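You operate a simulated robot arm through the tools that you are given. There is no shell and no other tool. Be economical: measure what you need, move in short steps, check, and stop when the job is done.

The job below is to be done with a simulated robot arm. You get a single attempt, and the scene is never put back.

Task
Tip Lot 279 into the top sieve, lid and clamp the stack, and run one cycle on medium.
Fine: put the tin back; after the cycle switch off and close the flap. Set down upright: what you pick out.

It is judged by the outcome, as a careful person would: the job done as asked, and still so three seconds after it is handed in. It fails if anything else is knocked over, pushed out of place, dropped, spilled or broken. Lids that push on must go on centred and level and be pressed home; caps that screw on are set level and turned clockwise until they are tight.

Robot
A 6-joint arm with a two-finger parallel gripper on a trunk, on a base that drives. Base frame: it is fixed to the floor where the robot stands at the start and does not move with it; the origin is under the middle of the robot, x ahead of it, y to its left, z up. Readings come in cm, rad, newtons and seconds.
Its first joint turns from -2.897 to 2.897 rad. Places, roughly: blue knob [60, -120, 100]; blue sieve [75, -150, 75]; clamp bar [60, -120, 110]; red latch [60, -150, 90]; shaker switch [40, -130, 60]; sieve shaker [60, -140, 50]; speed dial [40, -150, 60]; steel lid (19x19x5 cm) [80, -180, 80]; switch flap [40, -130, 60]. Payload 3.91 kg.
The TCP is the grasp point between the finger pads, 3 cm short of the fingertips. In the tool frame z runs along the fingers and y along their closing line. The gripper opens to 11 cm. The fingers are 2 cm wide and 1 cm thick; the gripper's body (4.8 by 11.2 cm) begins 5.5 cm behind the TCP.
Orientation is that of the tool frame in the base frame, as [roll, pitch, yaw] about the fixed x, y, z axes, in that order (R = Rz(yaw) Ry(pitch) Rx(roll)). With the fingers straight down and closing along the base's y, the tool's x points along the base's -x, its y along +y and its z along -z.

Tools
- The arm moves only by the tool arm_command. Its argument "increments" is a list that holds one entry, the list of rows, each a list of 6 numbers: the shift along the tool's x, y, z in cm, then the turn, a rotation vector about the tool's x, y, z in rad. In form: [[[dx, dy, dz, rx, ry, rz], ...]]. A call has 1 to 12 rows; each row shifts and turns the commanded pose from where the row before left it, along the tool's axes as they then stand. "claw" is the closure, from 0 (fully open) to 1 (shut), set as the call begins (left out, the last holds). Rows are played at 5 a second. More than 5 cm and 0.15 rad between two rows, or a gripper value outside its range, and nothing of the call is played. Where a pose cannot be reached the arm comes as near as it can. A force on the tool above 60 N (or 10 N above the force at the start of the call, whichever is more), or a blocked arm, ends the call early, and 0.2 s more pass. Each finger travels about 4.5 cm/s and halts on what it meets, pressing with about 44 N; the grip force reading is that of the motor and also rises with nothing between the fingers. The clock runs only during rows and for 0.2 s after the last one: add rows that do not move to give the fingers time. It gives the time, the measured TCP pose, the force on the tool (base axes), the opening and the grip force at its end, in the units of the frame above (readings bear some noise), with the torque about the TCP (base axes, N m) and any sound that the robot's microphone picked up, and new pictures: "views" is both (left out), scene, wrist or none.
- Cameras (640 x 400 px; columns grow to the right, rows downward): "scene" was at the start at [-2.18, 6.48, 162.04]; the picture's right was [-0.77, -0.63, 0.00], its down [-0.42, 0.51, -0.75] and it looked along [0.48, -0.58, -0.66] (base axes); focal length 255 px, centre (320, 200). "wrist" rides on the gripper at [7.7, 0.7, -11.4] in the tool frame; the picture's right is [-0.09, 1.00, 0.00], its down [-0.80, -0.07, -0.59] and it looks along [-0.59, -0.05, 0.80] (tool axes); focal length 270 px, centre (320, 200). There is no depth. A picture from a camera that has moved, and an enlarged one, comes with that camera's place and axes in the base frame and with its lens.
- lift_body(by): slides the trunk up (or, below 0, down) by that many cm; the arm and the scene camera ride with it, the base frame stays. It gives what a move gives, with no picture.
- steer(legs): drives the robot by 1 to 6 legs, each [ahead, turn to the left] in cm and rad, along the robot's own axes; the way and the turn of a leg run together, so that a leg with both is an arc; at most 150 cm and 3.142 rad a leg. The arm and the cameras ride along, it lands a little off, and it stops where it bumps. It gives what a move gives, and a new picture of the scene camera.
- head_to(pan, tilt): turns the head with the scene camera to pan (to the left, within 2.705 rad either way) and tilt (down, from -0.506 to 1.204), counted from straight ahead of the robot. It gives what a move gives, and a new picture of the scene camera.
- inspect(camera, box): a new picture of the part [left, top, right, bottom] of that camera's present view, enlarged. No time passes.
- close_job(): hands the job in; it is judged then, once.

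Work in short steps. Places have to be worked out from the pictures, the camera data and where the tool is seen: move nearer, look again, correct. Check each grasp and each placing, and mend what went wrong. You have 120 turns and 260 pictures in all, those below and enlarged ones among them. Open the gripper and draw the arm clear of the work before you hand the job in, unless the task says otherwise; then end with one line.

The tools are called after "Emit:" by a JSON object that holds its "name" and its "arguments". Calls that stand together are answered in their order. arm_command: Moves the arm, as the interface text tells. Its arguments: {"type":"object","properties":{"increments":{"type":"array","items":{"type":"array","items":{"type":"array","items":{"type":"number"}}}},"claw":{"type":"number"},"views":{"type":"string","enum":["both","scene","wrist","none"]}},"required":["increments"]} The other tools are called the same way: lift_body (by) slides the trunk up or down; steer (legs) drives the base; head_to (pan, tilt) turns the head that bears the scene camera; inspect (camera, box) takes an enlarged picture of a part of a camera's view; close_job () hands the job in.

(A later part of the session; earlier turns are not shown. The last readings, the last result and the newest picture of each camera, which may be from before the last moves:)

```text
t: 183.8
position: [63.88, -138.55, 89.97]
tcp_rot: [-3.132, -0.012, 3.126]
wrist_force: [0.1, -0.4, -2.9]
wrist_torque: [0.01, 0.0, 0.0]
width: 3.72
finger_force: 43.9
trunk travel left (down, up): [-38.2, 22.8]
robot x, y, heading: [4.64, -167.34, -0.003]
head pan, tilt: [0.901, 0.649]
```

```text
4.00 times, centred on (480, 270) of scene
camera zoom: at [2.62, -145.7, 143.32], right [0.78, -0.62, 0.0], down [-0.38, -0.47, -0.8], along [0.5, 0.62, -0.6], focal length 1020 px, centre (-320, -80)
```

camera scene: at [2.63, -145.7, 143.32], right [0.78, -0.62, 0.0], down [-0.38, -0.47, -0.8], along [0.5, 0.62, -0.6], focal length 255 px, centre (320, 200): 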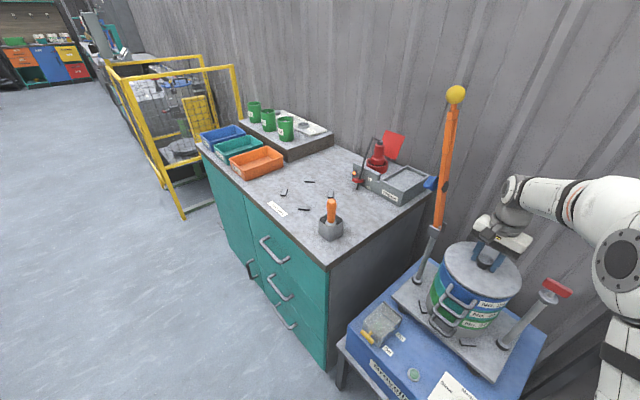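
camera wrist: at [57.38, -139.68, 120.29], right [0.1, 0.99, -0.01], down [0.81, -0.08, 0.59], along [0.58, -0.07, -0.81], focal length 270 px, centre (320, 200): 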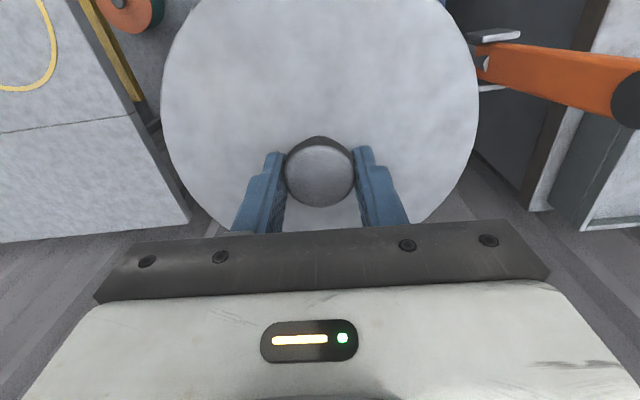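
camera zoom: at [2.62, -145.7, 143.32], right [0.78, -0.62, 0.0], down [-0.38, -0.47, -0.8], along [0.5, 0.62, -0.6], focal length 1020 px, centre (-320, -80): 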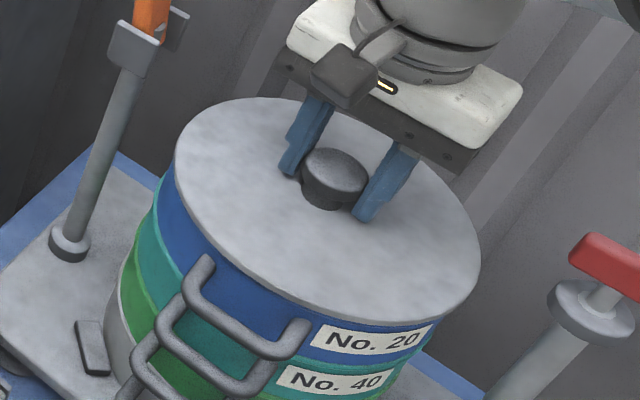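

No contact yet and still centred; continue down.

Emit:
{"name": "arm_command", "arguments": {"increments": [[[0, 0, 0.2, 0, 0, 0], [0, 0, 0.2, 0, 0, 0], [0, 0, 0, 0, 0, 0]]], "views": "none"}}

Emit:
{"name": "arm_command", "arguments": {"increments": [[[0, 0, 0.2, 0, 0, 0], [0, 0, 0.2, 0, 0, 0], [0, 0, 0, 0, 0, 0]]], "views": "none"}}

Emit:
{"name": "inspect", "arguments": {"camera": "scene", "box": [430, 220, 530, 320]}}

```text
t: 184.6
position: [63.94, -138.67, 89.75]
tcp_rot: [-3.132, -0.011, 3.126]
wrist_force: [5.1, -1.4, 5.3]
wrist_torque: [0.51, 0.0, -0.05]
width: 3.71
finger_force: 44.1
trunk travel left (down, up): [-38.2, 22.8]
robot x, y, heading: [5.19, -167.34, -0.004]
head pan, tilt: [0.901, 0.649]
```

```text
t: 185.3
position: [63.94, -138.52, 89.29]
tcp_rot: [-3.134, -0.008, 3.125]
wrist_force: [7.4, 0.0, 16.6]
wrist_torque: [0.54, 0.19, 0.03]
width: 3.69
finger_force: 44.2
trunk travel left (down, up): [-38.2, 22.8]
robot x, y, heading: [4.89, -167.28, -0.008]
head pan, tilt: [0.901, 0.649]
```

```text
4.00 times, centred on (480, 270) of scene
camera zoom: at [2.54, -145.79, 143.35], right [0.78, -0.62, 0.0], down [-0.38, -0.47, -0.8], along [0.5, 0.62, -0.6], focal length 1020 px, centre (-320, -80)
```

zoom: 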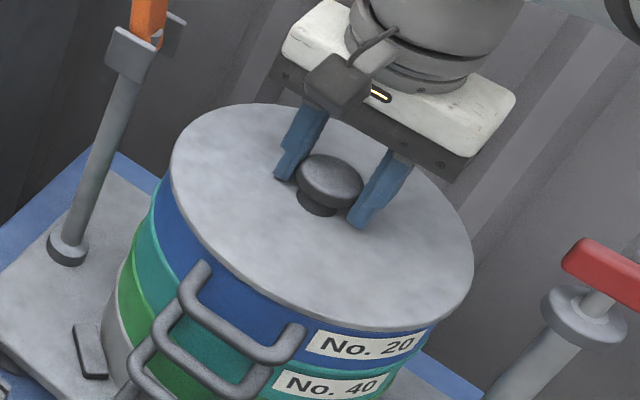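

Contact with side force +x and more load on the +y side: lift slightly, shift +x 0.15 and −y 0.15, and try again.

Emit:
{"name": "arm_command", "arguments": {"increments": [[[0, 0, -0.6, 0, 0, 0], [-0.15, -0.15, 0, 0, 0, 0], [0, 0, 0.3, 0, 0, 0], [0, 0, 0.3, 0, 0, 0], [0, 0, 0, 0, 0, 0]]], "views": "none"}}

Emit:
{"name": "arm_command", "arguments": {"increments": [[[0, 0, 0.2, 0, 0, 0], [0, 0, 0, 0, 0, 0]]], "views": "none"}}

Emit:
{"name": "inspect", "arguments": {"camera": "scene", "box": [430, 220, 530, 320]}}

```text
t: 186.6
position: [63.93, -138.7, 89.26]
tcp_rot: [-3.133, -0.007, 3.125]
wrist_force: [3.1, 4.4, 17.1]
wrist_torque: [0.47, 0.18, 0.12]
width: 3.73
finger_force: 43.9
trunk travel left (down, up): [-38.2, 22.8]
robot x, y, heading: [4.26, -167.51, -0.006]
head pan, tilt: [0.901, 0.649]
```

```text
t: 187.2
position: [63.86, -138.68, 89.04]
tcp_rot: [-3.136, -0.009, 3.125]
wrist_force: [2.6, 5.8, 22.2]
wrist_torque: [0.5, -0.06, 0.05]
width: 3.71
finger_force: 44.3
trunk travel left (down, up): [-38.2, 22.8]
robot x, y, heading: [4.68, -167.01, -0.002]
head pan, tilt: [0.901, 0.649]
```

```text
4.00 times, centred on (480, 270) of scene
camera zoom: at [2.43, -145.75, 143.34], right [0.78, -0.62, 0.0], down [-0.38, -0.47, -0.8], along [0.5, 0.62, -0.6], focal length 1020 px, centre (-320, -80)
```

zoom: 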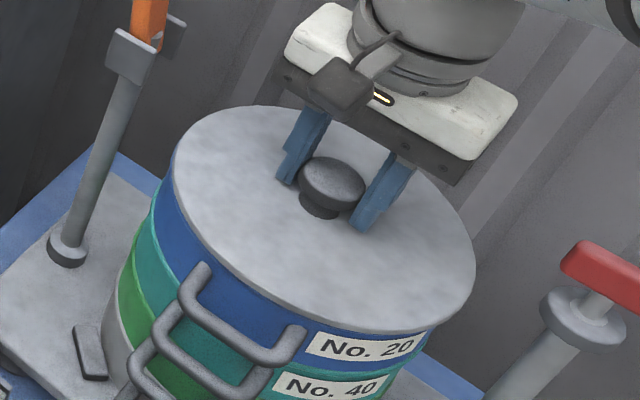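

It is sliding in (0.7 cm past first contact). Ease y back slightly and press down further within the force limit.

Emit:
{"name": "arm_command", "arguments": {"increments": [[[-0.05, 0.1, 0.2, 0, 0, 0], [0, 0, 0.2, 0, 0, 0], [0, 0, 0, 0, 0, 0]]], "views": "none"}}

Emit:
{"name": "arm_command", "arguments": {"increments": [[[0, 0, 0.3, 0, 0, 0], [0, 0, 0, 0, 0, 0]]], "views": "none"}}

Emit:
{"name": "inspect", "arguments": {"camera": "scene", "box": [430, 220, 530, 320]}}

```text
t: 187.9
position: [63.92, -138.73, 88.77]
tcp_rot: [-3.133, -0.008, 3.126]
wrist_force: [2.9, 8.7, 30.2]
wrist_torque: [0.35, 0.11, 0.05]
width: 3.69
finger_force: 43.8
trunk travel left (down, up): [-38.2, 22.8]
robot x, y, heading: [4.48, -167.54, -0.009]
head pan, tilt: [0.901, 0.649]
```

```text
t: 188.6
position: [63.96, -138.73, 88.61]
tcp_rot: [-3.136, -0.006, 3.126]
wrist_force: [3.8, 7.6, 41.6]
wrist_torque: [0.26, 0.44, 0.03]
width: 3.71
finger_force: 44.0
trunk travel left (down, up): [-38.2, 22.8]
robot x, y, heading: [5.26, -167.59, 0.001]
head pan, tilt: [0.901, 0.649]
```

```text
4.00 times, centred on (480, 270) of scene
camera zoom: at [2.26, -145.81, 143.35], right [0.78, -0.62, 0.0], down [-0.38, -0.47, -0.8], along [0.5, 0.62, -0.6], focal length 1020 px, centre (-320, -80)
```

zoom: 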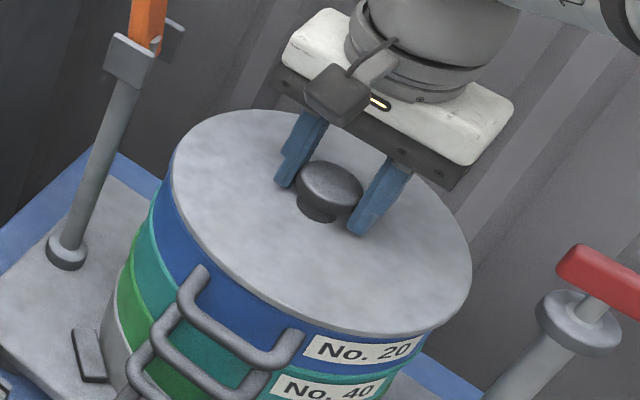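

Check seating from the front view.

Emit:
{"name": "head_to", "arguments": {"pan": 0.25, "tilt": 0.65}}

Emit:
{"name": "inspect", "arguments": {"camera": "scene", "box": [290, 205, 370, 265]}}

```text
t: 189.6
position: [63.93, -138.71, 88.62]
tcp_rot: [-3.137, -0.005, 3.125]
wrist_force: [4.3, 6.4, 40.4]
wrist_torque: [0.33, 0.0, 0.0]
width: 3.73
finger_force: 44.3
trunk travel left (down, up): [-38.2, 22.8]
robot x, y, heading: [4.82, -166.95, -0.003]
head pan, tilt: [0.25, 0.649]
camera scene: at [5.26, -150.48, 143.35], right [0.24, -0.97, 0.0], down [-0.58, -0.15, -0.8], along [0.77, 0.2, -0.6], focal length 255 px, centre (320, 200)
```

scene: 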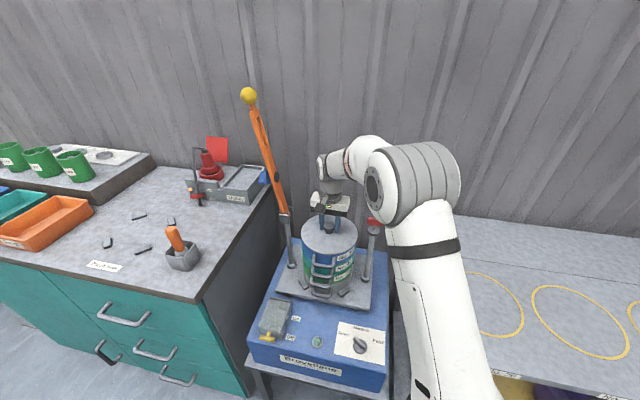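

```text
6.67 times, centred on (330, 235) of scene
camera zoom: at [5.26, -150.48, 143.35], right [0.24, -0.97, 0.0], down [-0.58, -0.15, -0.8], along [0.77, 0.2, -0.6], focal length 1699 px, centre (253, -33)
```

zoom: 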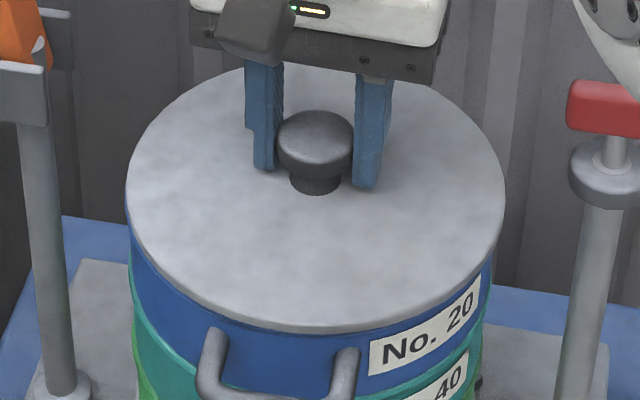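

It looks flush. One further push, then release and press on top of the knob with closed fingers to confirm it is home.

Emit:
{"name": "arm_command", "arguments": {"increments": [[[0, 0, 0.25, 0, 0, 0], [0, 0, 0, 0, 0, 0]]], "views": "none"}}

Emit:
{"name": "arm_command", "arguments": {"increments": [[[0, 0, -0.5, 0, 0, 0], [0, 0, -0.4, 0, 0, 0], [0, 0, 0, 0, 0, 0], [0, 0, 0, 0, 0, 0]]], "claw": 0.5, "views": "none"}}

Emit:
{"name": "arm_command", "arguments": {"increments": [[[0, 0, -3, 0, 0, 0], [0, 0, -3, 0, 0, 0], [0, 0, 0, 0, 0, 0]]], "views": "wrist"}}

```text
t: 190.2
position: [63.83, -138.74, 88.68]
tcp_rot: [-3.138, -0.001, 3.126]
wrist_force: [2.2, 4.1, 49.4]
wrist_torque: [0.17, 0.41, 0.04]
width: 3.72
finger_force: 43.9
trunk travel left (down, up): [-38.2, 22.8]
robot x, y, heading: [4.27, -167.56, -0.002]
head pan, tilt: [0.25, 0.649]
```

```text
t: 191.2
position: [63.9, -138.84, 89.08]
tcp_rot: [-3.133, -0.012, 3.127]
wrist_force: [-2.8, -8.2, 15.8]
wrist_torque: [0.16, -0.04, -0.03]
width: 5.07
finger_force: 0.1
trunk travel left (down, up): [-38.2, 22.8]
robot x, y, heading: [4.58, -167.57, -0.002]
head pan, tilt: [0.25, 0.649]
```

```text
t: 192.0
position: [64.15, -138.82, 94.84]
tcp_rot: [-3.133, -0.011, 3.125]
wrist_force: [1.2, -0.4, 0.2]
wrist_torque: [0.01, 0.0, 0.02]
width: 5.49
finger_force: 0.0
trunk travel left (down, up): [-38.2, 22.8]
robot x, y, heading: [4.64, -167.18, -0.001]
head pan, tilt: [0.25, 0.649]
camera wrist: at [56.62, -137.87, 106.4], right [0.1, 0.99, -0.01], down [0.81, -0.08, 0.59], along [0.58, -0.07, -0.81], focal length 270 px, centre (320, 200)
```

wrist: 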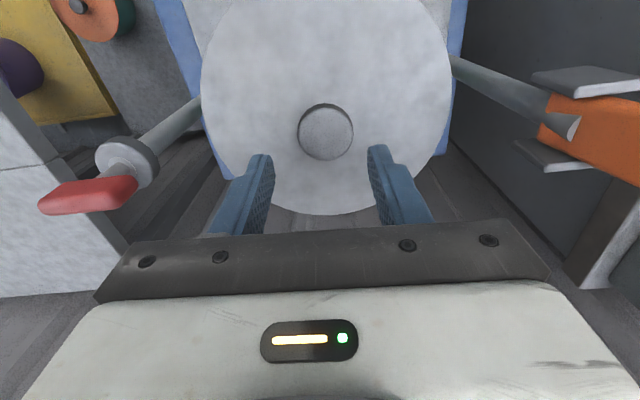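

It stopped moving at 49 N (home). Press once on the knob top with closed fingers to be certain.

Emit:
{"name": "arm_command", "arguments": {"increments": [[[0.4, 0.3, 0, 0, 0, 0], [0, 0, 0, 0, 0, 0], [0, 0, 0, 0, 0, 0], [0, 0, 0, 0, 0, 0], [0, 0, 1.5, 0, 0, 0], [0, 0, 1.2, 0, 0, 0], [0, 0, 0, 0, 0, 0]]], "claw": 1.0, "views": "none"}}

Emit:
{"name": "arm_command", "arguments": {"increments": [[[0, 0, 0.5, 0, 0, 0], [0, 0, 0.4, 0, 0, 0], [0, 0, 0.3, 0, 0, 0], [0, 0, 0.3, 0, 0, 0], [0, 0, 0.3, 0, 0, 0]]], "views": "none"}}

```text
t: 193.6
position: [63.79, -138.38, 92.36]
tcp_rot: [-3.131, -0.011, 3.126]
wrist_force: [0.0, -0.9, 3.8]
wrist_torque: [0.01, -0.05, -0.02]
width: 0.0
finger_force: 37.5
trunk travel left (down, up): [-38.2, 22.8]
robot x, y, heading: [5.14, -167.47, -0.003]
head pan, tilt: [0.25, 0.649]
```

```text
t: 194.8
position: [63.8, -138.4, 91.49]
tcp_rot: [3.139, 0.008, 3.126]
wrist_force: [-3.4, -4.3, 29.9]
wrist_torque: [-0.13, 0.37, 0.14]
width: 0.0
finger_force: 37.3
trunk travel left (down, up): [-38.2, 22.8]
robot x, y, heading: [4.9, -167.14, -0.01]
head pan, tilt: [0.25, 0.649]
stopped in row 5: the force on the tool passed its limit (the readings are from after the stop); the commanded pose is now the measured one
```

Pressed to the 60 N limit. Retract upward and inspect lid plus clamp bar.

Emit:
{"name": "arm_command", "arguments": {"increments": [[[0, 0, -4, 0, 0, 0], [4, 0, -2, 0, 0, 0], [4, -2, -2, 0, 0, 0], [4, -2, -1, 0, 0, 0], [4, -2, 0, 0, 0, 0]]], "views": "none"}}

Emit:
{"name": "inspect", "arguments": {"camera": "scene", "box": [230, 60, 400, 300]}}

Emit:
{"name": "inspect", "arguments": {"camera": "scene", "box": [285, 195, 375, 265]}}

```text
t: 196.1
position: [47.6, -143.79, 100.1]
tcp_rot: [-3.139, 0.003, 3.125]
wrist_force: [0.5, -0.8, 0.4]
wrist_torque: [0.01, -0.01, 0.01]
width: 0.0
finger_force: 37.8
trunk travel left (down, up): [-38.2, 22.8]
robot x, y, heading: [4.57, -167.77, 0.0]
head pan, tilt: [0.25, 0.649]
```

```text
1.67 times, centred on (315, 180) of scene
camera zoom: at [5.57, -150.4, 143.33], right [0.24, -0.97, 0.0], down [-0.59, -0.15, -0.8], along [0.77, 0.19, -0.6], focal length 425 px, centre (328, 233)
```

zoom: 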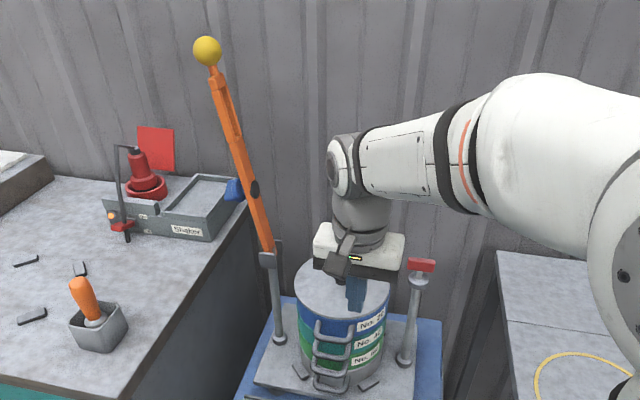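

```text
5.71 times, centred on (330, 230) of scene
camera zoom: at [5.57, -150.4, 143.33], right [0.24, -0.97, 0.0], down [-0.59, -0.15, -0.8], along [0.77, 0.19, -0.6], focal length 1456 px, centre (263, 29)
```

zoom: 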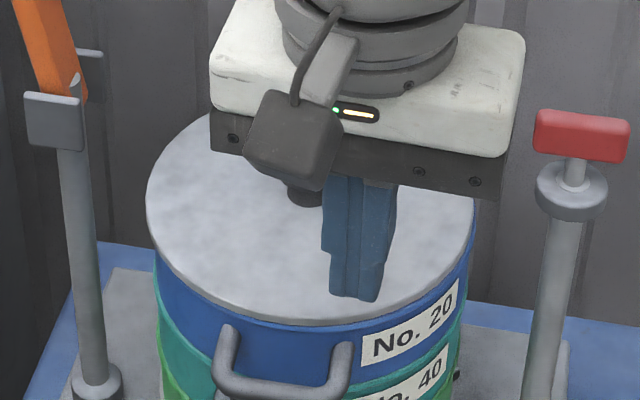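

Lid sits flush. Next the clamp bar: I'll grip its yellow ball with fingers closing along x and swing it down along its arc. Raise the trunk, open, and turn the tool −90°.

Emit:
{"name": "lift_body", "arguments": {"by": 20}}

Emit:
{"name": "arm_command", "arguments": {"increments": [[[0, 0, 0, 0, 0, -0.143], [0, 0, 0, 0, 0, -0.143], [0, 0, 0, 0, 0, -0.143], [0, 0, 0, 0, 0, -0.143], [0, 0, 0, 0, 0, -0.143], [0, 0, 0, 0, 0, -0.143], [0, 0, 0, 0, 0, -0.143], [0, 0, 0, 0, 0, -0.143], [0, 0, 0, 0, 0, -0.143], [0, 0, 0, 0, 0, -0.143], [0, 0, 0, 0, 0, -0.143]]], "claw": 0.3, "views": "both"}}

```text
t: 198.2
position: [47.61, -143.69, 120.17]
tcp_rot: [-3.139, 0.001, 3.127]
wrist_force: [-0.2, 0.5, -0.7]
wrist_torque: [0.02, -0.01, -0.01]
width: 0.0
finger_force: 37.4
trunk travel left (down, up): [-58.2, 2.8]
robot x, y, heading: [4.52, -167.4, -0.002]
head pan, tilt: [0.25, 0.649]
```

```text
t: 200.6
position: [47.68, -143.7, 120.21]
tcp_rot: [-3.14, -0.002, -1.584]
wrist_force: [0.1, 0.0, -0.5]
wrist_torque: [0.01, 0.02, -0.02]
width: 7.7
finger_force: 0.1
trunk travel left (down, up): [-58.2, 2.8]
robot x, y, heading: [4.61, -167.92, 0.002]
head pan, tilt: [0.25, 0.649]
camera scene: at [5.61, -150.37, 163.32], right [0.24, -0.97, 0.0], down [-0.59, -0.15, -0.8], along [0.77, 0.19, -0.6], focal length 255 px, centre (320, 200)
camera wrist: at [46.85, -151.46, 131.55], right [-0.99, 0.1, 0.0], down [0.08, 0.8, 0.59], along [0.06, 0.59, -0.81], focal length 270 px, centre (320, 200)
```

scene: 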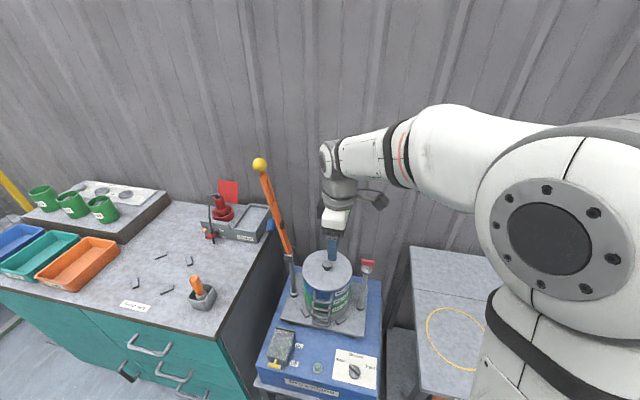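
wrist: 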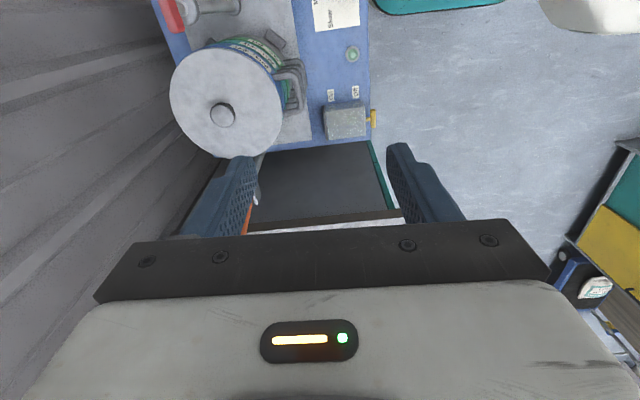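

Ball ≈(63.5,−118.2,127.9); hinge ≈(63.5,−124,~91). Rise above and move over the ball.

Emit:
{"name": "arm_command", "arguments": {"increments": [[[0, 0, -4.3, 0, 0, 0], [0, 0, -4.3, 0, 0, 0], [0, 0, -4.3, 0, 0, 0], [0, 0, -4.3, 0, 0, 0], [-4, -2, 0, 0, 0, 0], [-4, -2, 0, 0, 0, 0], [-4, -2, 0, 0, 0, 0], [-4, -2, 0, 0, 0, 0], [0, 0, 0, 0, 0, 0]]], "views": "both"}}

```text
t: 202.6
position: [55.71, -127.76, 137.51]
tcp_rot: [-3.139, -0.002, -1.586]
wrist_force: [-0.2, 0.6, -0.2]
wrist_torque: [0.02, 0.01, -0.01]
width: 7.7
finger_force: 0.1
trunk travel left (down, up): [-58.2, 2.8]
robot x, y, heading: [4.48, -167.39, -0.001]
head pan, tilt: [0.25, 0.649]
camera scene: at [5.52, -150.46, 163.34], right [0.24, -0.97, 0.0], down [-0.59, -0.15, -0.8], along [0.77, 0.19, -0.6], focal length 255 px, centre (320, 200)
camera wrist: at [54.82, -135.36, 148.78], right [-0.99, 0.1, 0.0], down [0.08, 0.8, 0.59], along [0.06, 0.59, -0.8], focal length 270 px, centre (320, 200)
```

scene: 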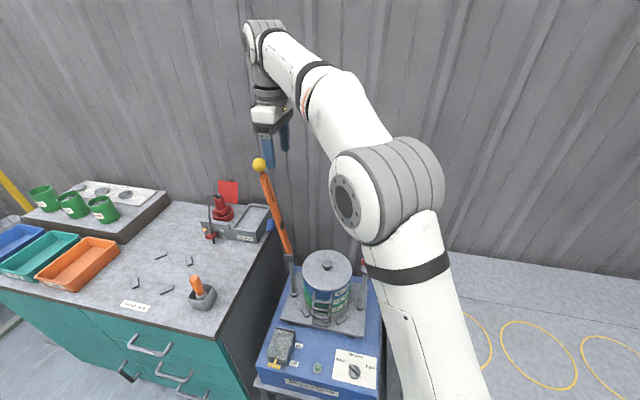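
wrist: 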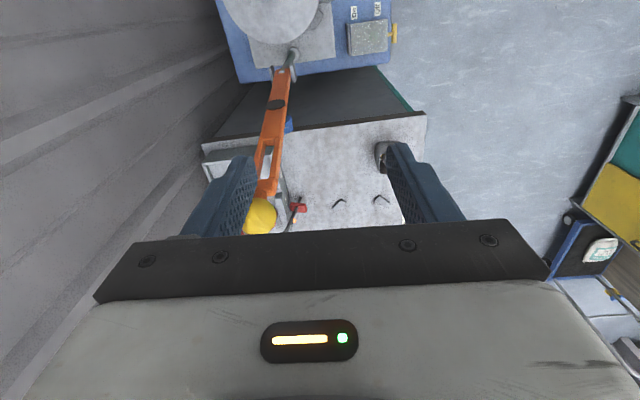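

Wrist view gives ball ≈(62.8,−118.5,127.9). Move above it.

Emit:
{"name": "arm_command", "arguments": {"increments": [[[-3, -2.4, 0, 0, 0, 0], [-3, -2.4, 0, 0, 0, 0], [-3, -2.3, 0, 0, 0, 0], [0, 0, 0, 0, 0, 0]]], "views": "both"}}

```text
t: 203.6
position: [59.09, -122.77, 135.53]
tcp_rot: [-3.14, -0.003, -1.586]
wrist_force: [1.0, 0.0, 0.4]
wrist_torque: [0.0, -0.03, -0.01]
width: 7.71
finger_force: 0.0
out of reach, approached as far as the arm can: row 2, 3
trunk travel left (down, up): [-58.2, 2.8]
robot x, y, heading: [4.7, -167.71, -0.002]
head pan, tilt: [0.25, 0.649]
camera scene: at [5.5, -150.46, 163.34], right [0.24, -0.97, 0.0], down [-0.59, -0.15, -0.8], along [0.77, 0.19, -0.6], focal length 255 px, centre (320, 200)
camera wrist: at [58.27, -130.5, 146.92], right [-0.99, 0.1, 0.0], down [0.08, 0.8, 0.59], along [0.06, 0.59, -0.8], focal length 270 px, centre (320, 200)
```

scene: 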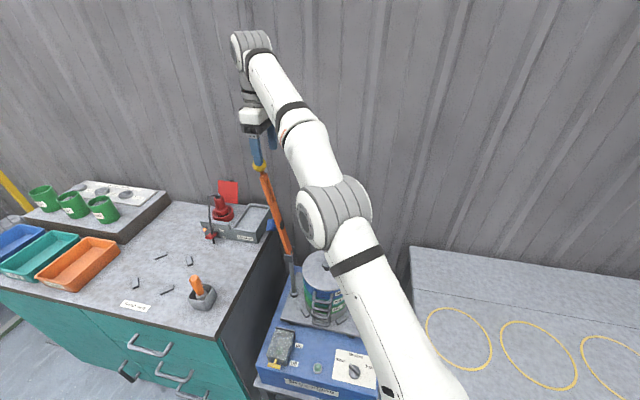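
wrist: 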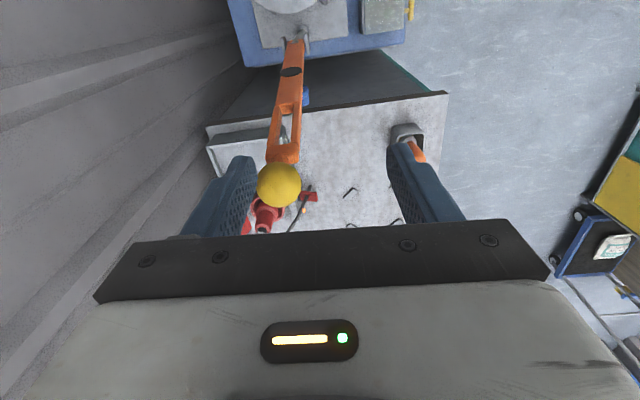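

The ball is just out of reach from here, so I'll move the base ~27 cm left. First pull the arm in, then reverse, side-step left and face forward again.

Emit:
{"name": "arm_command", "arguments": {"increments": [[[4, 2.4, -0.5, 0, 0, 0], [4, 2.4, -0.5, 0, 0, 0], [4, 2.4, 0, 0, 0, 0], [4, 2.4, 0, 0, 0, 0], [4, 2.4, 0, 0, 0, 0]]], "views": "none"}}

Emit:
{"name": "steer", "arguments": {"legs": [[-25.5, 0], [0, 1.3], [28, 0], [0, -1.3]]}}

```text
t: 204.8
position: [47.0, -142.7, 136.66]
tcp_rot: [-3.137, -0.002, -1.586]
wrist_force: [-0.2, 1.1, 0.5]
wrist_torque: [-0.02, -0.05, 0.03]
width: 7.68
finger_force: 0.0
trunk travel left (down, up): [-58.2, 2.8]
robot x, y, heading: [4.59, -167.7, -0.001]
head pan, tilt: [0.25, 0.649]
```

```text
t: 214.7
position: [28.82, -116.33, 136.59]
tcp_rot: [3.14, 0.001, -1.6]
wrist_force: [0.3, 0.0, -0.6]
wrist_torque: [0.01, 0.01, -0.01]
width: 7.7
finger_force: 0.0
trunk travel left (down, up): [-58.2, 2.8]
robot x, y, heading: [-13.54, -138.19, -0.004]
head pan, tilt: [0.25, 0.649]
camera scene: at [-12.97, -121.25, 163.34], right [0.24, -0.97, 0.0], down [-0.59, -0.15, -0.8], along [0.77, 0.19, -0.6], focal length 255 px, centre (320, 200)
```

scene: 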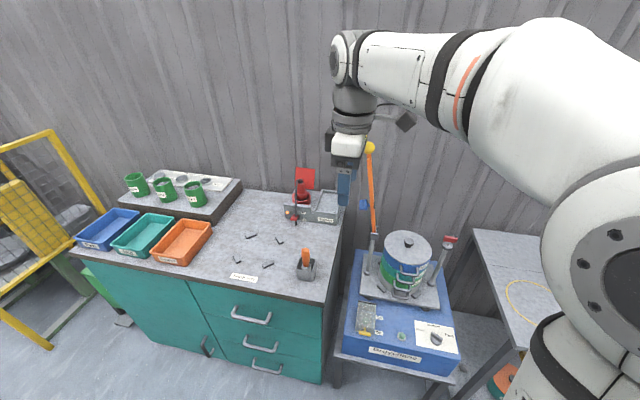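

Good position. Drive forward 10 and move the gripper above the ball.

Emit:
{"name": "steer", "arguments": {"legs": [[10, 0]]}}

Emit:
{"name": "arm_command", "arguments": {"increments": [[[0.4, -4.8, 0, 0, 0, 0], [0.4, -4.8, 0, 0, 0, 0], [0.4, -4.8, 0, 0, 0, 0], [0.4, -4.8, 0, 0, 0, 0], [0.4, -4.2, 0, 0, 0, 0], [0, 0, 0, 0, 0, 0]]], "views": "wrist"}}

```text
t: 215.8
position: [39.04, -116.21, 136.55]
tcp_rot: [3.141, -0.003, -1.597]
wrist_force: [1.1, -0.4, 0.0]
wrist_torque: [0.05, 0.03, 0.01]
width: 7.71
finger_force: 0.1
trunk travel left (down, up): [-58.2, 2.8]
robot x, y, heading: [-3.72, -138.34, -0.009]
head pan, tilt: [0.25, 0.649]
camera scene: at [-2.66, -121.16, 163.32], right [0.24, -0.97, 0.0], down [-0.59, -0.15, -0.8], along [0.77, 0.19, -0.61], focal length 255 px, centre (320, 200)
```

scene: 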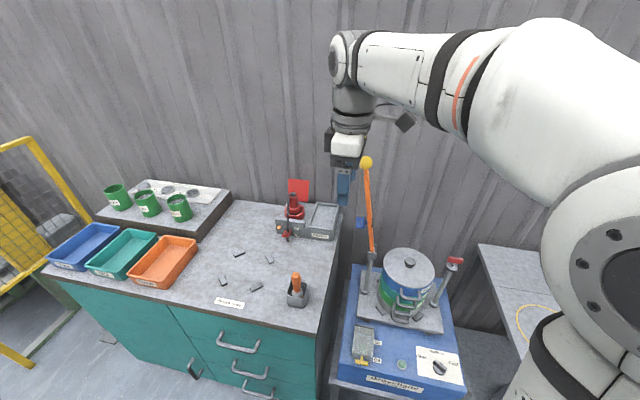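

```text
t: 217.2
position: [62.12, -118.94, 136.53]
tcp_rot: [-3.139, -0.002, -1.597]
wrist_force: [0.2, -0.6, 0.8]
wrist_torque: [-0.02, -0.02, -0.01]
width: 7.7
finger_force: 0.0
trunk travel left (down, up): [-58.2, 2.8]
robot x, y, heading: [-3.59, -138.07, -0.006]
head pan, tilt: [0.25, 0.649]
camera wrist: at [61.22, -126.56, 147.98], right [-0.99, 0.11, 0.0], down [0.09, 0.8, 0.59], along [0.07, 0.59, -0.81], focal length 270 px, centre (320, 200)
```

wrist: 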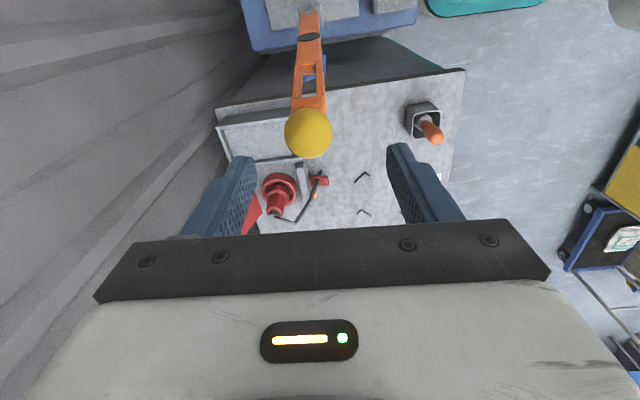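

Ball ≈(63.1,−118.5,127.7). Centre and descend to the ball's height.

Emit:
{"name": "arm_command", "arguments": {"increments": [[[-0.4, -1, 2, 0, 0, 0], [0, 0, 3, 0, 0, 0], [0, 0, 2.5, 0, 0, 0], [0, 0, 1.2, 0, 0, 0], [0, 0, 0, 0, 0, 0]]], "views": "both"}}

```text
t: 218.4
position: [63.0, -118.57, 127.77]
tcp_rot: [-3.138, -0.001, -1.598]
wrist_force: [0.2, -0.7, -0.4]
wrist_torque: [0.01, 0.02, 0.0]
width: 7.7
finger_force: 0.1
trunk travel left (down, up): [-58.2, 2.8]
robot x, y, heading: [-3.75, -138.29, -0.008]
head pan, tilt: [0.25, 0.649]
camera scene: at [-2.89, -121.19, 163.32], right [0.24, -0.97, 0.0], down [-0.59, -0.15, -0.8], along [0.77, 0.19, -0.6], focal length 255 px, centre (320, 200)
camera wrist: at [62.04, -126.2, 139.26], right [-0.99, 0.11, 0.0], down [0.09, 0.8, 0.59], along [0.07, 0.59, -0.81], focal length 270 px, centre (320, 200)
```

scene: 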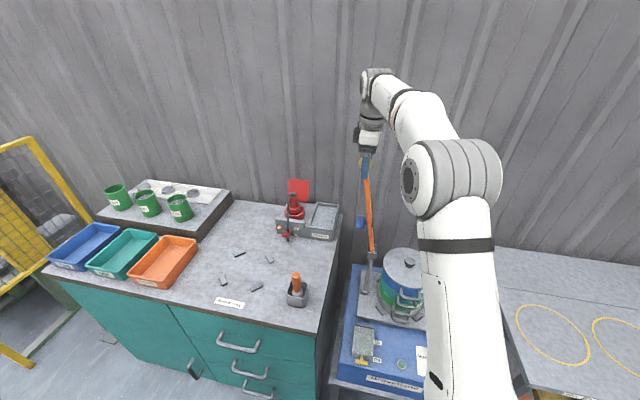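
wrist: 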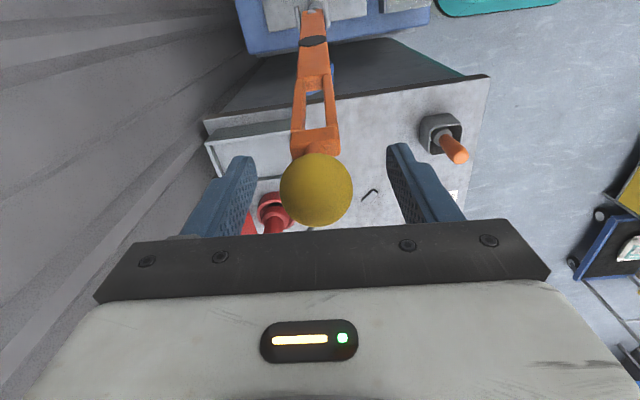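

Slight trim (+y 0.6, down 0.9) and close on the ball.

Emit:
{"name": "arm_command", "arguments": {"increments": [[[-0.6, -0.1, 0.9, 0, 0, 0], [0, 0, 0, 0, 0, 0]]], "views": "none"}}

Emit:
{"name": "arm_command", "arguments": {"increments": [[[0, 0, 0, 0, 0, 0], [0, 0, 0, 0, 0, 0], [0, 0, 0, 0, 0, 0], [0, 0, 0, 0, 0, 0]]], "claw": 1.0, "views": "wrist"}}

```text
t: 219.1
position: [63.09, -117.89, 127.08]
tcp_rot: [-3.14, -0.001, -1.596]
wrist_force: [-0.1, 0.7, -0.9]
wrist_torque: [0.0, 0.02, 0.02]
width: 7.72
finger_force: 0.0
trunk travel left (down, up): [-58.2, 2.8]
robot x, y, heading: [-3.88, -138.2, -0.009]
head pan, tilt: [0.25, 0.649]
```

```text
t: 220.1
position: [63.19, -117.87, 126.99]
tcp_rot: [-3.141, -0.001, -1.597]
wrist_force: [6.9, 1.1, 1.5]
wrist_torque: [0.04, -0.12, -0.02]
width: 3.96
finger_force: 44.7
trunk travel left (down, up): [-58.2, 2.8]
robot x, y, heading: [-3.79, -138.0, -0.004]
head pan, tilt: [0.25, 0.649]
camera wrist: at [62.29, -125.58, 138.39], right [-0.99, 0.11, 0.0], down [0.09, 0.8, 0.59], along [0.07, 0.59, -0.81], focal length 270 px, centre (320, 200)
```

wrist: 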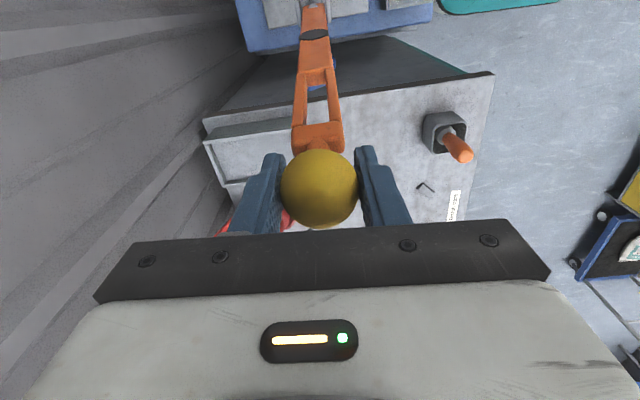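

Ball gripped. Swing along the arc (R≈37, hinge ≈(−123.8, 90.5)): first four steps, watching force.

Emit:
{"name": "arm_command", "arguments": {"increments": [[[0, -0.12, 0, 0, 0, 0], [3.67, 0, -0.41, 0, 0, 0], [3.7, 0, -0.04, 0, 0, 0]]], "views": "none"}}

Emit:
{"name": "arm_command", "arguments": {"increments": [[[3.68, 0, 0.33, 0, 0, 0], [3.63, 0, 0.69, 0, 0, 0]]], "views": "scene"}}

```text
t: 220.8
position: [63.43, -125.45, 127.72]
tcp_rot: [-3.14, -0.001, -1.597]
wrist_force: [1.6, 2.9, -3.4]
wrist_torque: [0.92, 0.13, -0.3]
width: 3.97
finger_force: 45.0
trunk travel left (down, up): [-58.2, 2.8]
robot x, y, heading: [-3.96, -138.02, -0.004]
head pan, tilt: [0.25, 0.649]
```

```text
t: 221.4
position: [63.55, -132.69, 126.24]
tcp_rot: [-3.138, -0.001, -1.597]
wrist_force: [38.0, 1.2, 7.7]
wrist_torque: [0.97, -0.08, -0.16]
width: 3.98
finger_force: 45.0
trunk travel left (down, up): [-58.2, 2.8]
robot x, y, heading: [-3.49, -138.32, -0.007]
head pan, tilt: [0.25, 0.649]
camera scene: at [-2.14, -121.25, 163.34], right [0.24, -0.97, 0.0], down [-0.59, -0.15, -0.79], along [0.77, 0.19, -0.61], focal length 255 px, centre (320, 200)
```

scene: 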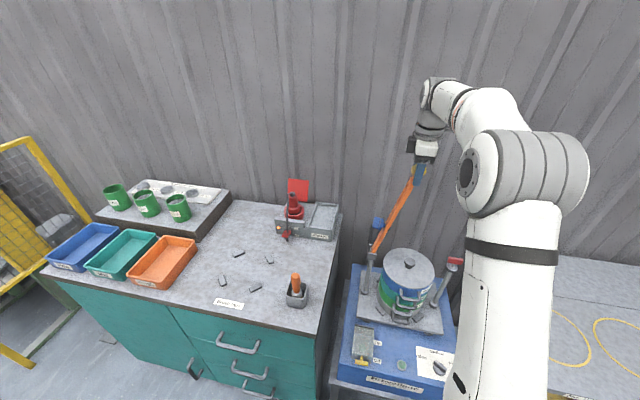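

Side force +38 N in x: the bar's plane is slightly yawed. Shift +x and read again.

Emit:
{"name": "arm_command", "arguments": {"increments": [[[0, -0.5, 0, 0, 0, 0], [0, 0, 0, 0, 0, 0]]], "views": "none"}}

```text
t: 222.1
position: [63.68, -132.71, 126.29]
tcp_rot: [3.141, -0.004, -1.597]
wrist_force: [15.9, -1.5, 5.1]
wrist_torque: [-0.09, -0.31, 0.15]
width: 3.98
finger_force: 44.6
trunk travel left (down, up): [-58.2, 2.8]
robot x, y, heading: [-3.42, -137.99, -0.007]
head pan, tilt: [0.25, 0.649]
```

Stiffness ~44 N/cm; slope ≈0.058 in x per cm of −y. Continue with that included.

Emit:
{"name": "arm_command", "arguments": {"increments": [[[0, -0.35, 0, 0, 0, 0], [3.54, -0.2, 1.05, 0, 0, 0], [3.42, -0.2, 1.4, 0, 0, 0]]], "views": "none"}}

Emit:
{"name": "arm_command", "arguments": {"increments": [[[3.27, -0.19, 1.73, 0, 0, 0], [3.08, -0.18, 2.05, 0, 0, 0], [0, 0, 0, 0, 0, 0]]], "views": "scene"}}

```text
t: 222.8
position: [63.9, -139.91, 124.19]
tcp_rot: [3.138, -0.002, -1.597]
wrist_force: [-8.6, 2.7, -1.3]
wrist_torque: [1.0, 0.61, -0.44]
width: 3.97
finger_force: 45.2
trunk travel left (down, up): [-58.2, 2.8]
robot x, y, heading: [-3.87, -138.41, -0.008]
head pan, tilt: [0.25, 0.649]
```

```text
t: 223.7
position: [64.1, -146.09, 120.21]
tcp_rot: [-3.141, -0.004, -1.596]
wrist_force: [-2.5, -4.8, 4.1]
wrist_torque: [0.39, 0.02, -0.25]
width: 3.96
finger_force: 44.7
trunk travel left (down, up): [-58.2, 2.8]
robot x, y, heading: [-4.19, -138.1, -0.004]
head pan, tilt: [0.25, 0.649]
camera scene: at [-2.99, -121.27, 163.34], right [0.24, -0.97, 0.0], down [-0.59, -0.15, -0.8], along [0.77, 0.19, -0.6], focal length 255 px, centre (320, 200)
```

scene: 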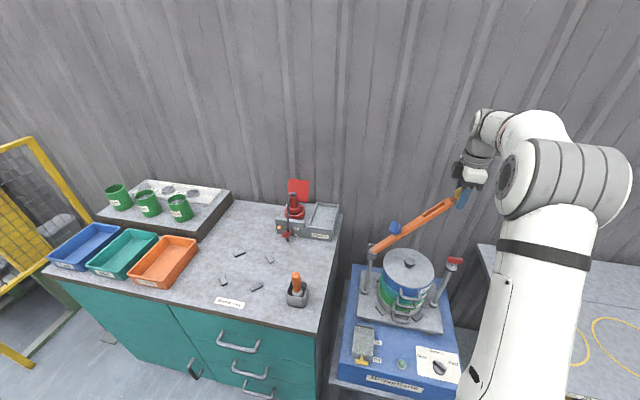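

Tracking well. Continue down to about 15° above level and look at latch and slot.

Emit:
{"name": "arm_command", "arguments": {"increments": [[[2.86, -0.16, 2.35, 0, 0, 0], [2.61, -0.15, 2.62, 0, 0, 0], [2.33, -0.13, 2.87, 0, 0, 0]]], "views": "none"}}

Emit:
{"name": "arm_command", "arguments": {"increments": [[[2.04, -0.12, 3.09, 0, 0, 0], [1.72, -0.1, 3.29, 0, 0, 0], [1.38, -0.08, 3.43, 0, 0, 0], [0, 0, 0, 0, 0, 0]]], "views": "both"}}

Emit:
{"name": "inspect", "arguments": {"camera": "scene", "box": [350, 180, 500, 310]}}

```text
t: 224.4
position: [64.32, -154.17, 112.02]
tcp_rot: [3.141, -0.002, -1.597]
wrist_force: [-4.2, -4.2, 2.6]
wrist_torque: [0.34, 1.15, -0.3]
width: 3.95
finger_force: 45.2
trunk travel left (down, up): [-58.2, 2.8]
robot x, y, heading: [-4.24, -138.44, -0.006]
head pan, tilt: [0.25, 0.649]
```

```text
t: 225.4
position: [64.53, -159.16, 102.65]
tcp_rot: [3.139, -0.001, -1.597]
wrist_force: [-15.7, 4.0, -4.1]
wrist_torque: [0.09, 0.32, -0.15]
width: 3.95
finger_force: 45.4
trunk travel left (down, up): [-58.2, 2.8]
robot x, y, heading: [-3.21, -138.74, -0.003]
head pan, tilt: [0.25, 0.649]
camera scene: at [-3.08, -121.17, 163.31], right [0.24, -0.97, 0.0], down [-0.59, -0.15, -0.8], along [0.77, 0.19, -0.6], focal length 255 px, centre (320, 200)
camera wrist: at [63.61, -166.82, 114.03], right [-0.99, 0.11, 0.0], down [0.09, 0.8, 0.59], along [0.07, 0.59, -0.81], focal length 270 px, centre (320, 200)
```

scene: 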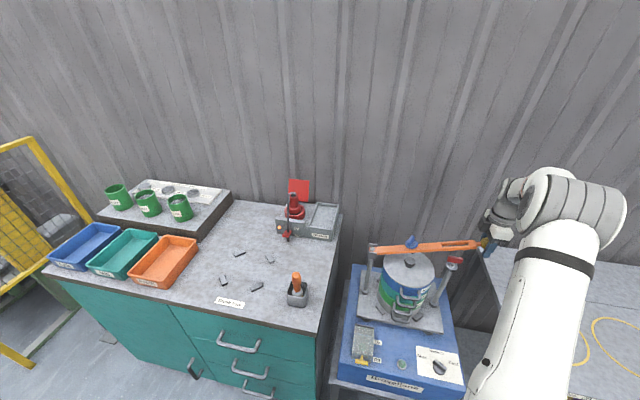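
wrist: 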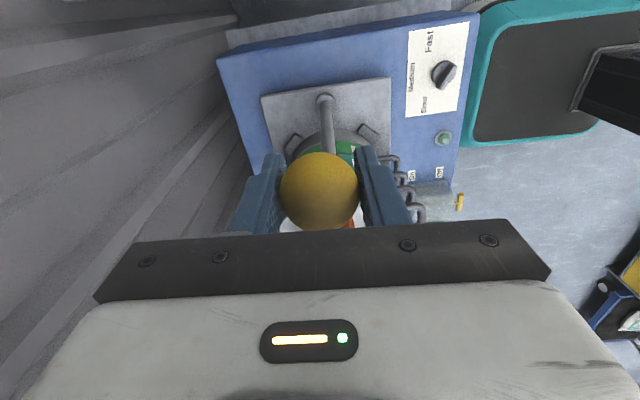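

```text
3.08 times, centred on (425, 245) of scene
camera zoom: at [-3.08, -121.17, 163.31], right [0.24, -0.97, 0.0], down [-0.59, -0.15, -0.8], along [0.77, 0.19, -0.6], focal length 784 px, centre (-3, 62)
```

zoom: 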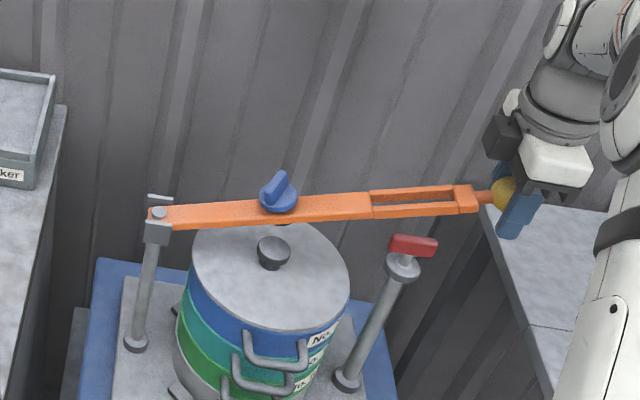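

Bar's slot lines up with the red T-latch. Ease x back slightly and lower further in steps.

Emit:
{"name": "arm_command", "arguments": {"increments": [[[1.03, 0.35, 3.55, 0, 0, 0], [0, 0, 0, 0, 0, 0]]], "views": "none"}}

Emit:
{"name": "inspect", "arguments": {"camera": "scene", "box": [370, 200, 500, 310]}}

Emit:
{"name": "arm_command", "arguments": {"increments": [[[0.4, 0, 1.8, 0, 0, 0], [0.27, 0, 1.8, 0, 0, 0], [0, 0, 0, 0, 0, 0]]], "views": "none"}}

Emit:
{"name": "inspect", "arguments": {"camera": "scene", "box": [370, 200, 500, 310]}}

```text
t: 226.1
position: [64.48, -160.18, 99.21]
tcp_rot: [-3.137, -0.003, -1.597]
wrist_force: [5.5, 10.8, -3.7]
wrist_torque: [0.22, -0.56, -0.08]
width: 3.92
finger_force: 44.9
trunk travel left (down, up): [-58.2, 2.8]
robot x, y, heading: [-3.81, -138.53, -0.009]
head pan, tilt: [0.25, 0.649]
```

```text
3.64 times, centred on (435, 255) of scene
camera zoom: at [-2.76, -121.09, 163.31], right [0.24, -0.97, 0.0], down [-0.59, -0.15, -0.8], along [0.77, 0.19, -0.61], focal length 927 px, centre (-98, 0)
```

zoom: 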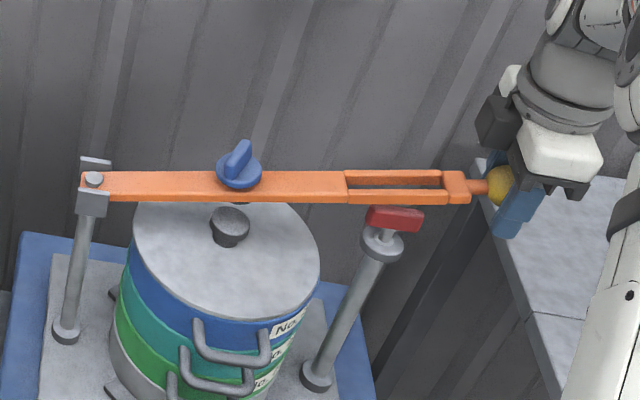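

```text
t: 226.8
position: [64.65, -160.83, 95.54]
tcp_rot: [-3.139, -0.003, -1.598]
wrist_force: [19.4, -1.2, 0.2]
wrist_torque: [0.72, -0.4, -0.13]
width: 3.9
finger_force: 45.3
trunk travel left (down, up): [-58.2, 2.8]
robot x, y, heading: [-3.8, -138.24, -0.008]
head pan, tilt: [0.25, 0.649]
```

```text
3.64 times, centred on (435, 255) of scene
camera zoom: at [-2.59, -121.23, 163.33], right [0.24, -0.97, 0.0], down [-0.59, -0.15, -0.8], along [0.77, 0.19, -0.61], focal length 927 px, centre (-98, 0)
```

zoom: 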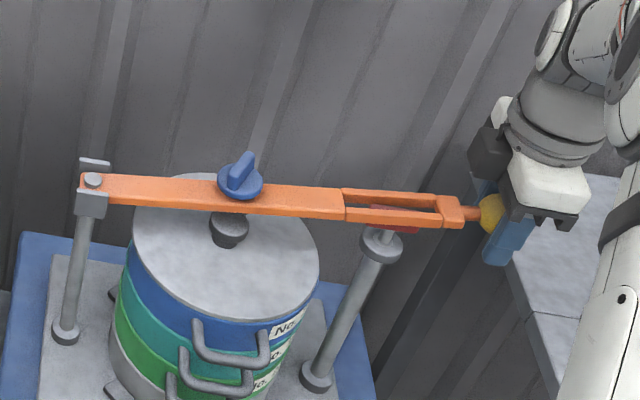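

The red T is entering the slot. Relax x (+0.3) and continue down gently.

Emit:
{"name": "arm_command", "arguments": {"increments": [[[0, -0.3, 0, 0, 0, 0], [0.1, 0, 1.0, 0, 0, 0], [0.05, 0, 1.0, 0, 0, 0], [0, 0, 0, 0, 0, 0]]], "views": "none"}}

Emit:
{"name": "arm_command", "arguments": {"increments": [[[0, 0, 0.8, 0, 0, 0], [0, 0, 0.8, 0, 0, 0], [0, 0, 0, 0, 0, 0]]], "views": "none"}}

Emit:
{"name": "inspect", "arguments": {"camera": "scene", "box": [370, 200, 500, 310]}}

```text
t: 227.8
position: [64.63, -161.08, 93.46]
tcp_rot: [3.141, 0.0, -1.6]
wrist_force: [-3.8, -17.2, 0.1]
wrist_torque: [0.69, 0.46, -0.18]
width: 3.94
finger_force: 44.4
trunk travel left (down, up): [-58.2, 2.8]
robot x, y, heading: [-4.07, -138.25, -0.008]
head pan, tilt: [0.25, 0.649]
```

```text
t: 228.7
position: [64.49, -161.08, 91.83]
tcp_rot: [3.14, 0.001, -1.599]
wrist_force: [-9.8, -22.9, 0.6]
wrist_torque: [0.83, 0.18, -0.08]
width: 3.95
finger_force: 44.9
trunk travel left (down, up): [-58.2, 2.8]
robot x, y, heading: [-3.87, -138.5, -0.004]
head pan, tilt: [0.25, 0.649]
```

```text
3.64 times, centred on (435, 255) of scene
camera zoom: at [-3.02, -121.54, 163.36], right [0.24, -0.97, 0.0], down [-0.59, -0.14, -0.8], along [0.77, 0.19, -0.6], focal length 927 px, centre (-98, 0)
```

zoom: 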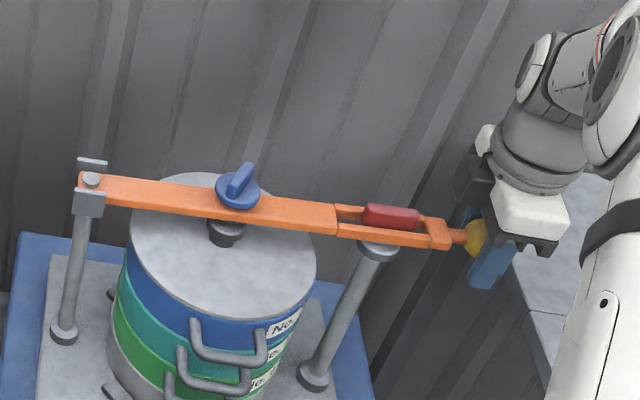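

The T is through the slot. Relax y (−0.4) and lower until the bar rests.

Emit:
{"name": "arm_command", "arguments": {"increments": [[[0.4, 0.15, 0.4, 0, 0, 0], [0, 0, 0.4, 0, 0, 0], [0, 0, 0, 0, 0, 0]]], "views": "none"}}

Emit:
{"name": "arm_command", "arguments": {"increments": [[[0, 0, 0.4, 0, 0, 0], [0, 0, 0.4, 0, 0, 0], [0, 0, 0, 0, 0, 0]]], "views": "none"}}

Emit:
{"name": "inspect", "arguments": {"camera": "scene", "box": [370, 200, 500, 310]}}

```text
t: 229.4
position: [64.51, -161.16, 91.19]
tcp_rot: [-3.14, -0.002, -1.596]
wrist_force: [-0.1, -1.1, 0.1]
wrist_torque: [1.03, -0.49, 0.02]
width: 3.94
finger_force: 44.7
trunk travel left (down, up): [-58.2, 2.8]
robot x, y, heading: [-3.86, -138.54, -0.007]
head pan, tilt: [0.25, 0.649]
```

```text
t: 230.2
position: [64.53, -161.03, 90.48]
tcp_rot: [-3.138, -0.004, -1.598]
wrist_force: [6.9, 6.8, 4.4]
wrist_torque: [0.28, 0.09, -0.23]
width: 3.93
finger_force: 44.9
trunk travel left (down, up): [-58.2, 2.8]
robot x, y, heading: [-3.63, -138.6, -0.005]
head pan, tilt: [0.25, 0.649]
```

```text
3.64 times, centred on (435, 255) of scene
camera zoom: at [-2.82, -121.09, 163.32], right [0.24, -0.97, 0.0], down [-0.59, -0.15, -0.8], along [0.77, 0.19, -0.61], focal length 927 px, centre (-98, 0)
```

zoom: 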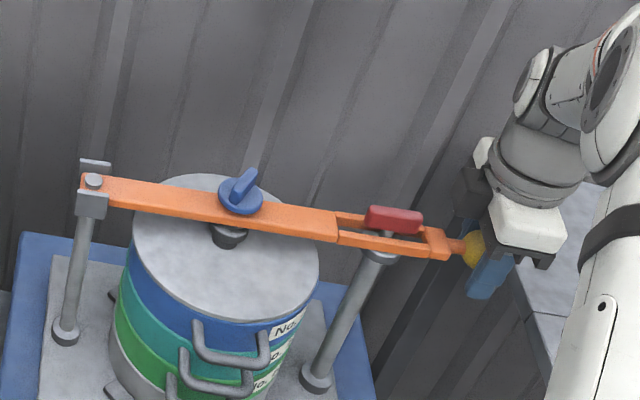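

Nearly on the collar (fz rising). One more small step, then release the ball.

Emit:
{"name": "arm_command", "arguments": {"increments": [[[0, 0, 0.4, 0, 0, 0], [0, 0, 0.3, 0, 0, 0], [0, 0, 0, 0, 0, 0]]], "views": "none"}}

Emit:
{"name": "arm_command", "arguments": {"increments": [[[0, 0, 0, 0, 0, 0], [0, 0, 0, 0, 0, 0], [0, 0, 0, 0, 0, 0]]], "claw": 0.35, "views": "none"}}

Emit:
{"name": "inspect", "arguments": {"camera": "scene", "box": [370, 200, 500, 310]}}

```text
t: 231.1
position: [64.61, -161.13, 89.86]
tcp_rot: [-3.138, -0.005, -1.596]
wrist_force: [7.3, 11.5, 19.4]
wrist_torque: [0.06, 0.1, -0.17]
width: 3.94
finger_force: 45.1
trunk travel left (down, up): [-58.2, 2.8]
robot x, y, heading: [-3.74, -138.3, -0.004]
head pan, tilt: [0.25, 0.649]
```

```text
t: 231.8
position: [64.42, -161.24, 89.79]
tcp_rot: [3.14, -0.001, -1.597]
wrist_force: [0.9, -0.1, 0.7]
wrist_torque: [-0.03, 0.02, 0.0]
width: 7.13
finger_force: 0.0
trunk travel left (down, up): [-58.2, 2.8]
robot x, y, heading: [-3.54, -138.55, -0.002]
head pan, tilt: [0.25, 0.649]
```

```text
3.64 times, centred on (435, 255) of scene
camera zoom: at [-2.9, -121.19, 163.32], right [0.24, -0.97, 0.0], down [-0.59, -0.15, -0.8], along [0.77, 0.19, -0.6], focal length 927 px, centre (-98, 0)
```

zoom: 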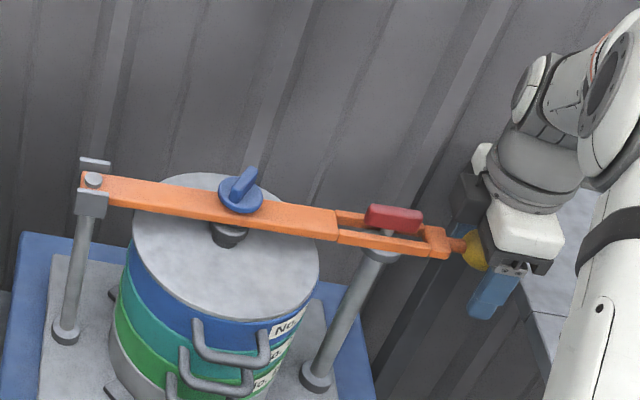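

Bar rests on the collar. Lift off the ball and go above the red T-latch (≈(63.4,−152.5)).

Emit:
{"name": "arm_command", "arguments": {"increments": [[[0, 0, -4.5, 0, 0, 0], [0, 0, -4.5, 0, 0, 0], [0, 0, -4.5, 0, 0, 0], [-4.3, 0.4, 0, 0, 0, 0], [-4.3, 0.4, 0, 0, 0, 0], [0, 0, 0, 0, 0, 0]]], "claw": 0.5, "views": "wrist"}}

```text
t: 233.2
position: [63.91, -152.6, 102.71]
tcp_rot: [3.141, -0.002, -1.598]
wrist_force: [0.3, -0.1, -0.9]
wrist_torque: [-0.01, -0.01, 0.0]
width: 5.51
finger_force: 0.0
trunk travel left (down, up): [-58.2, 2.8]
robot x, y, heading: [-3.87, -138.19, -0.002]
head pan, tilt: [0.25, 0.649]
camera wrist: at [62.88, -160.19, 114.19], right [-0.99, 0.11, 0.0], down [0.09, 0.8, 0.59], along [0.07, 0.59, -0.81], focal length 270 px, centre (320, 200)
```

wrist: 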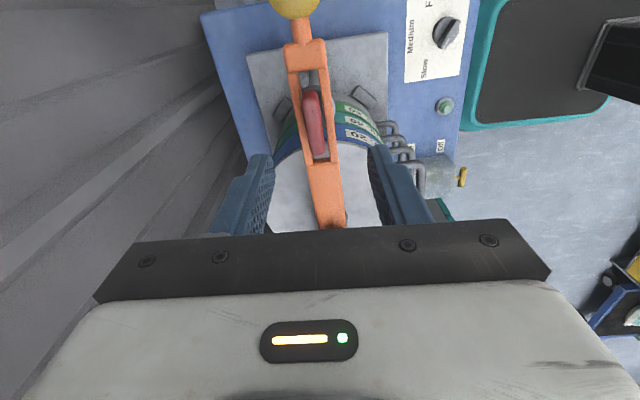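

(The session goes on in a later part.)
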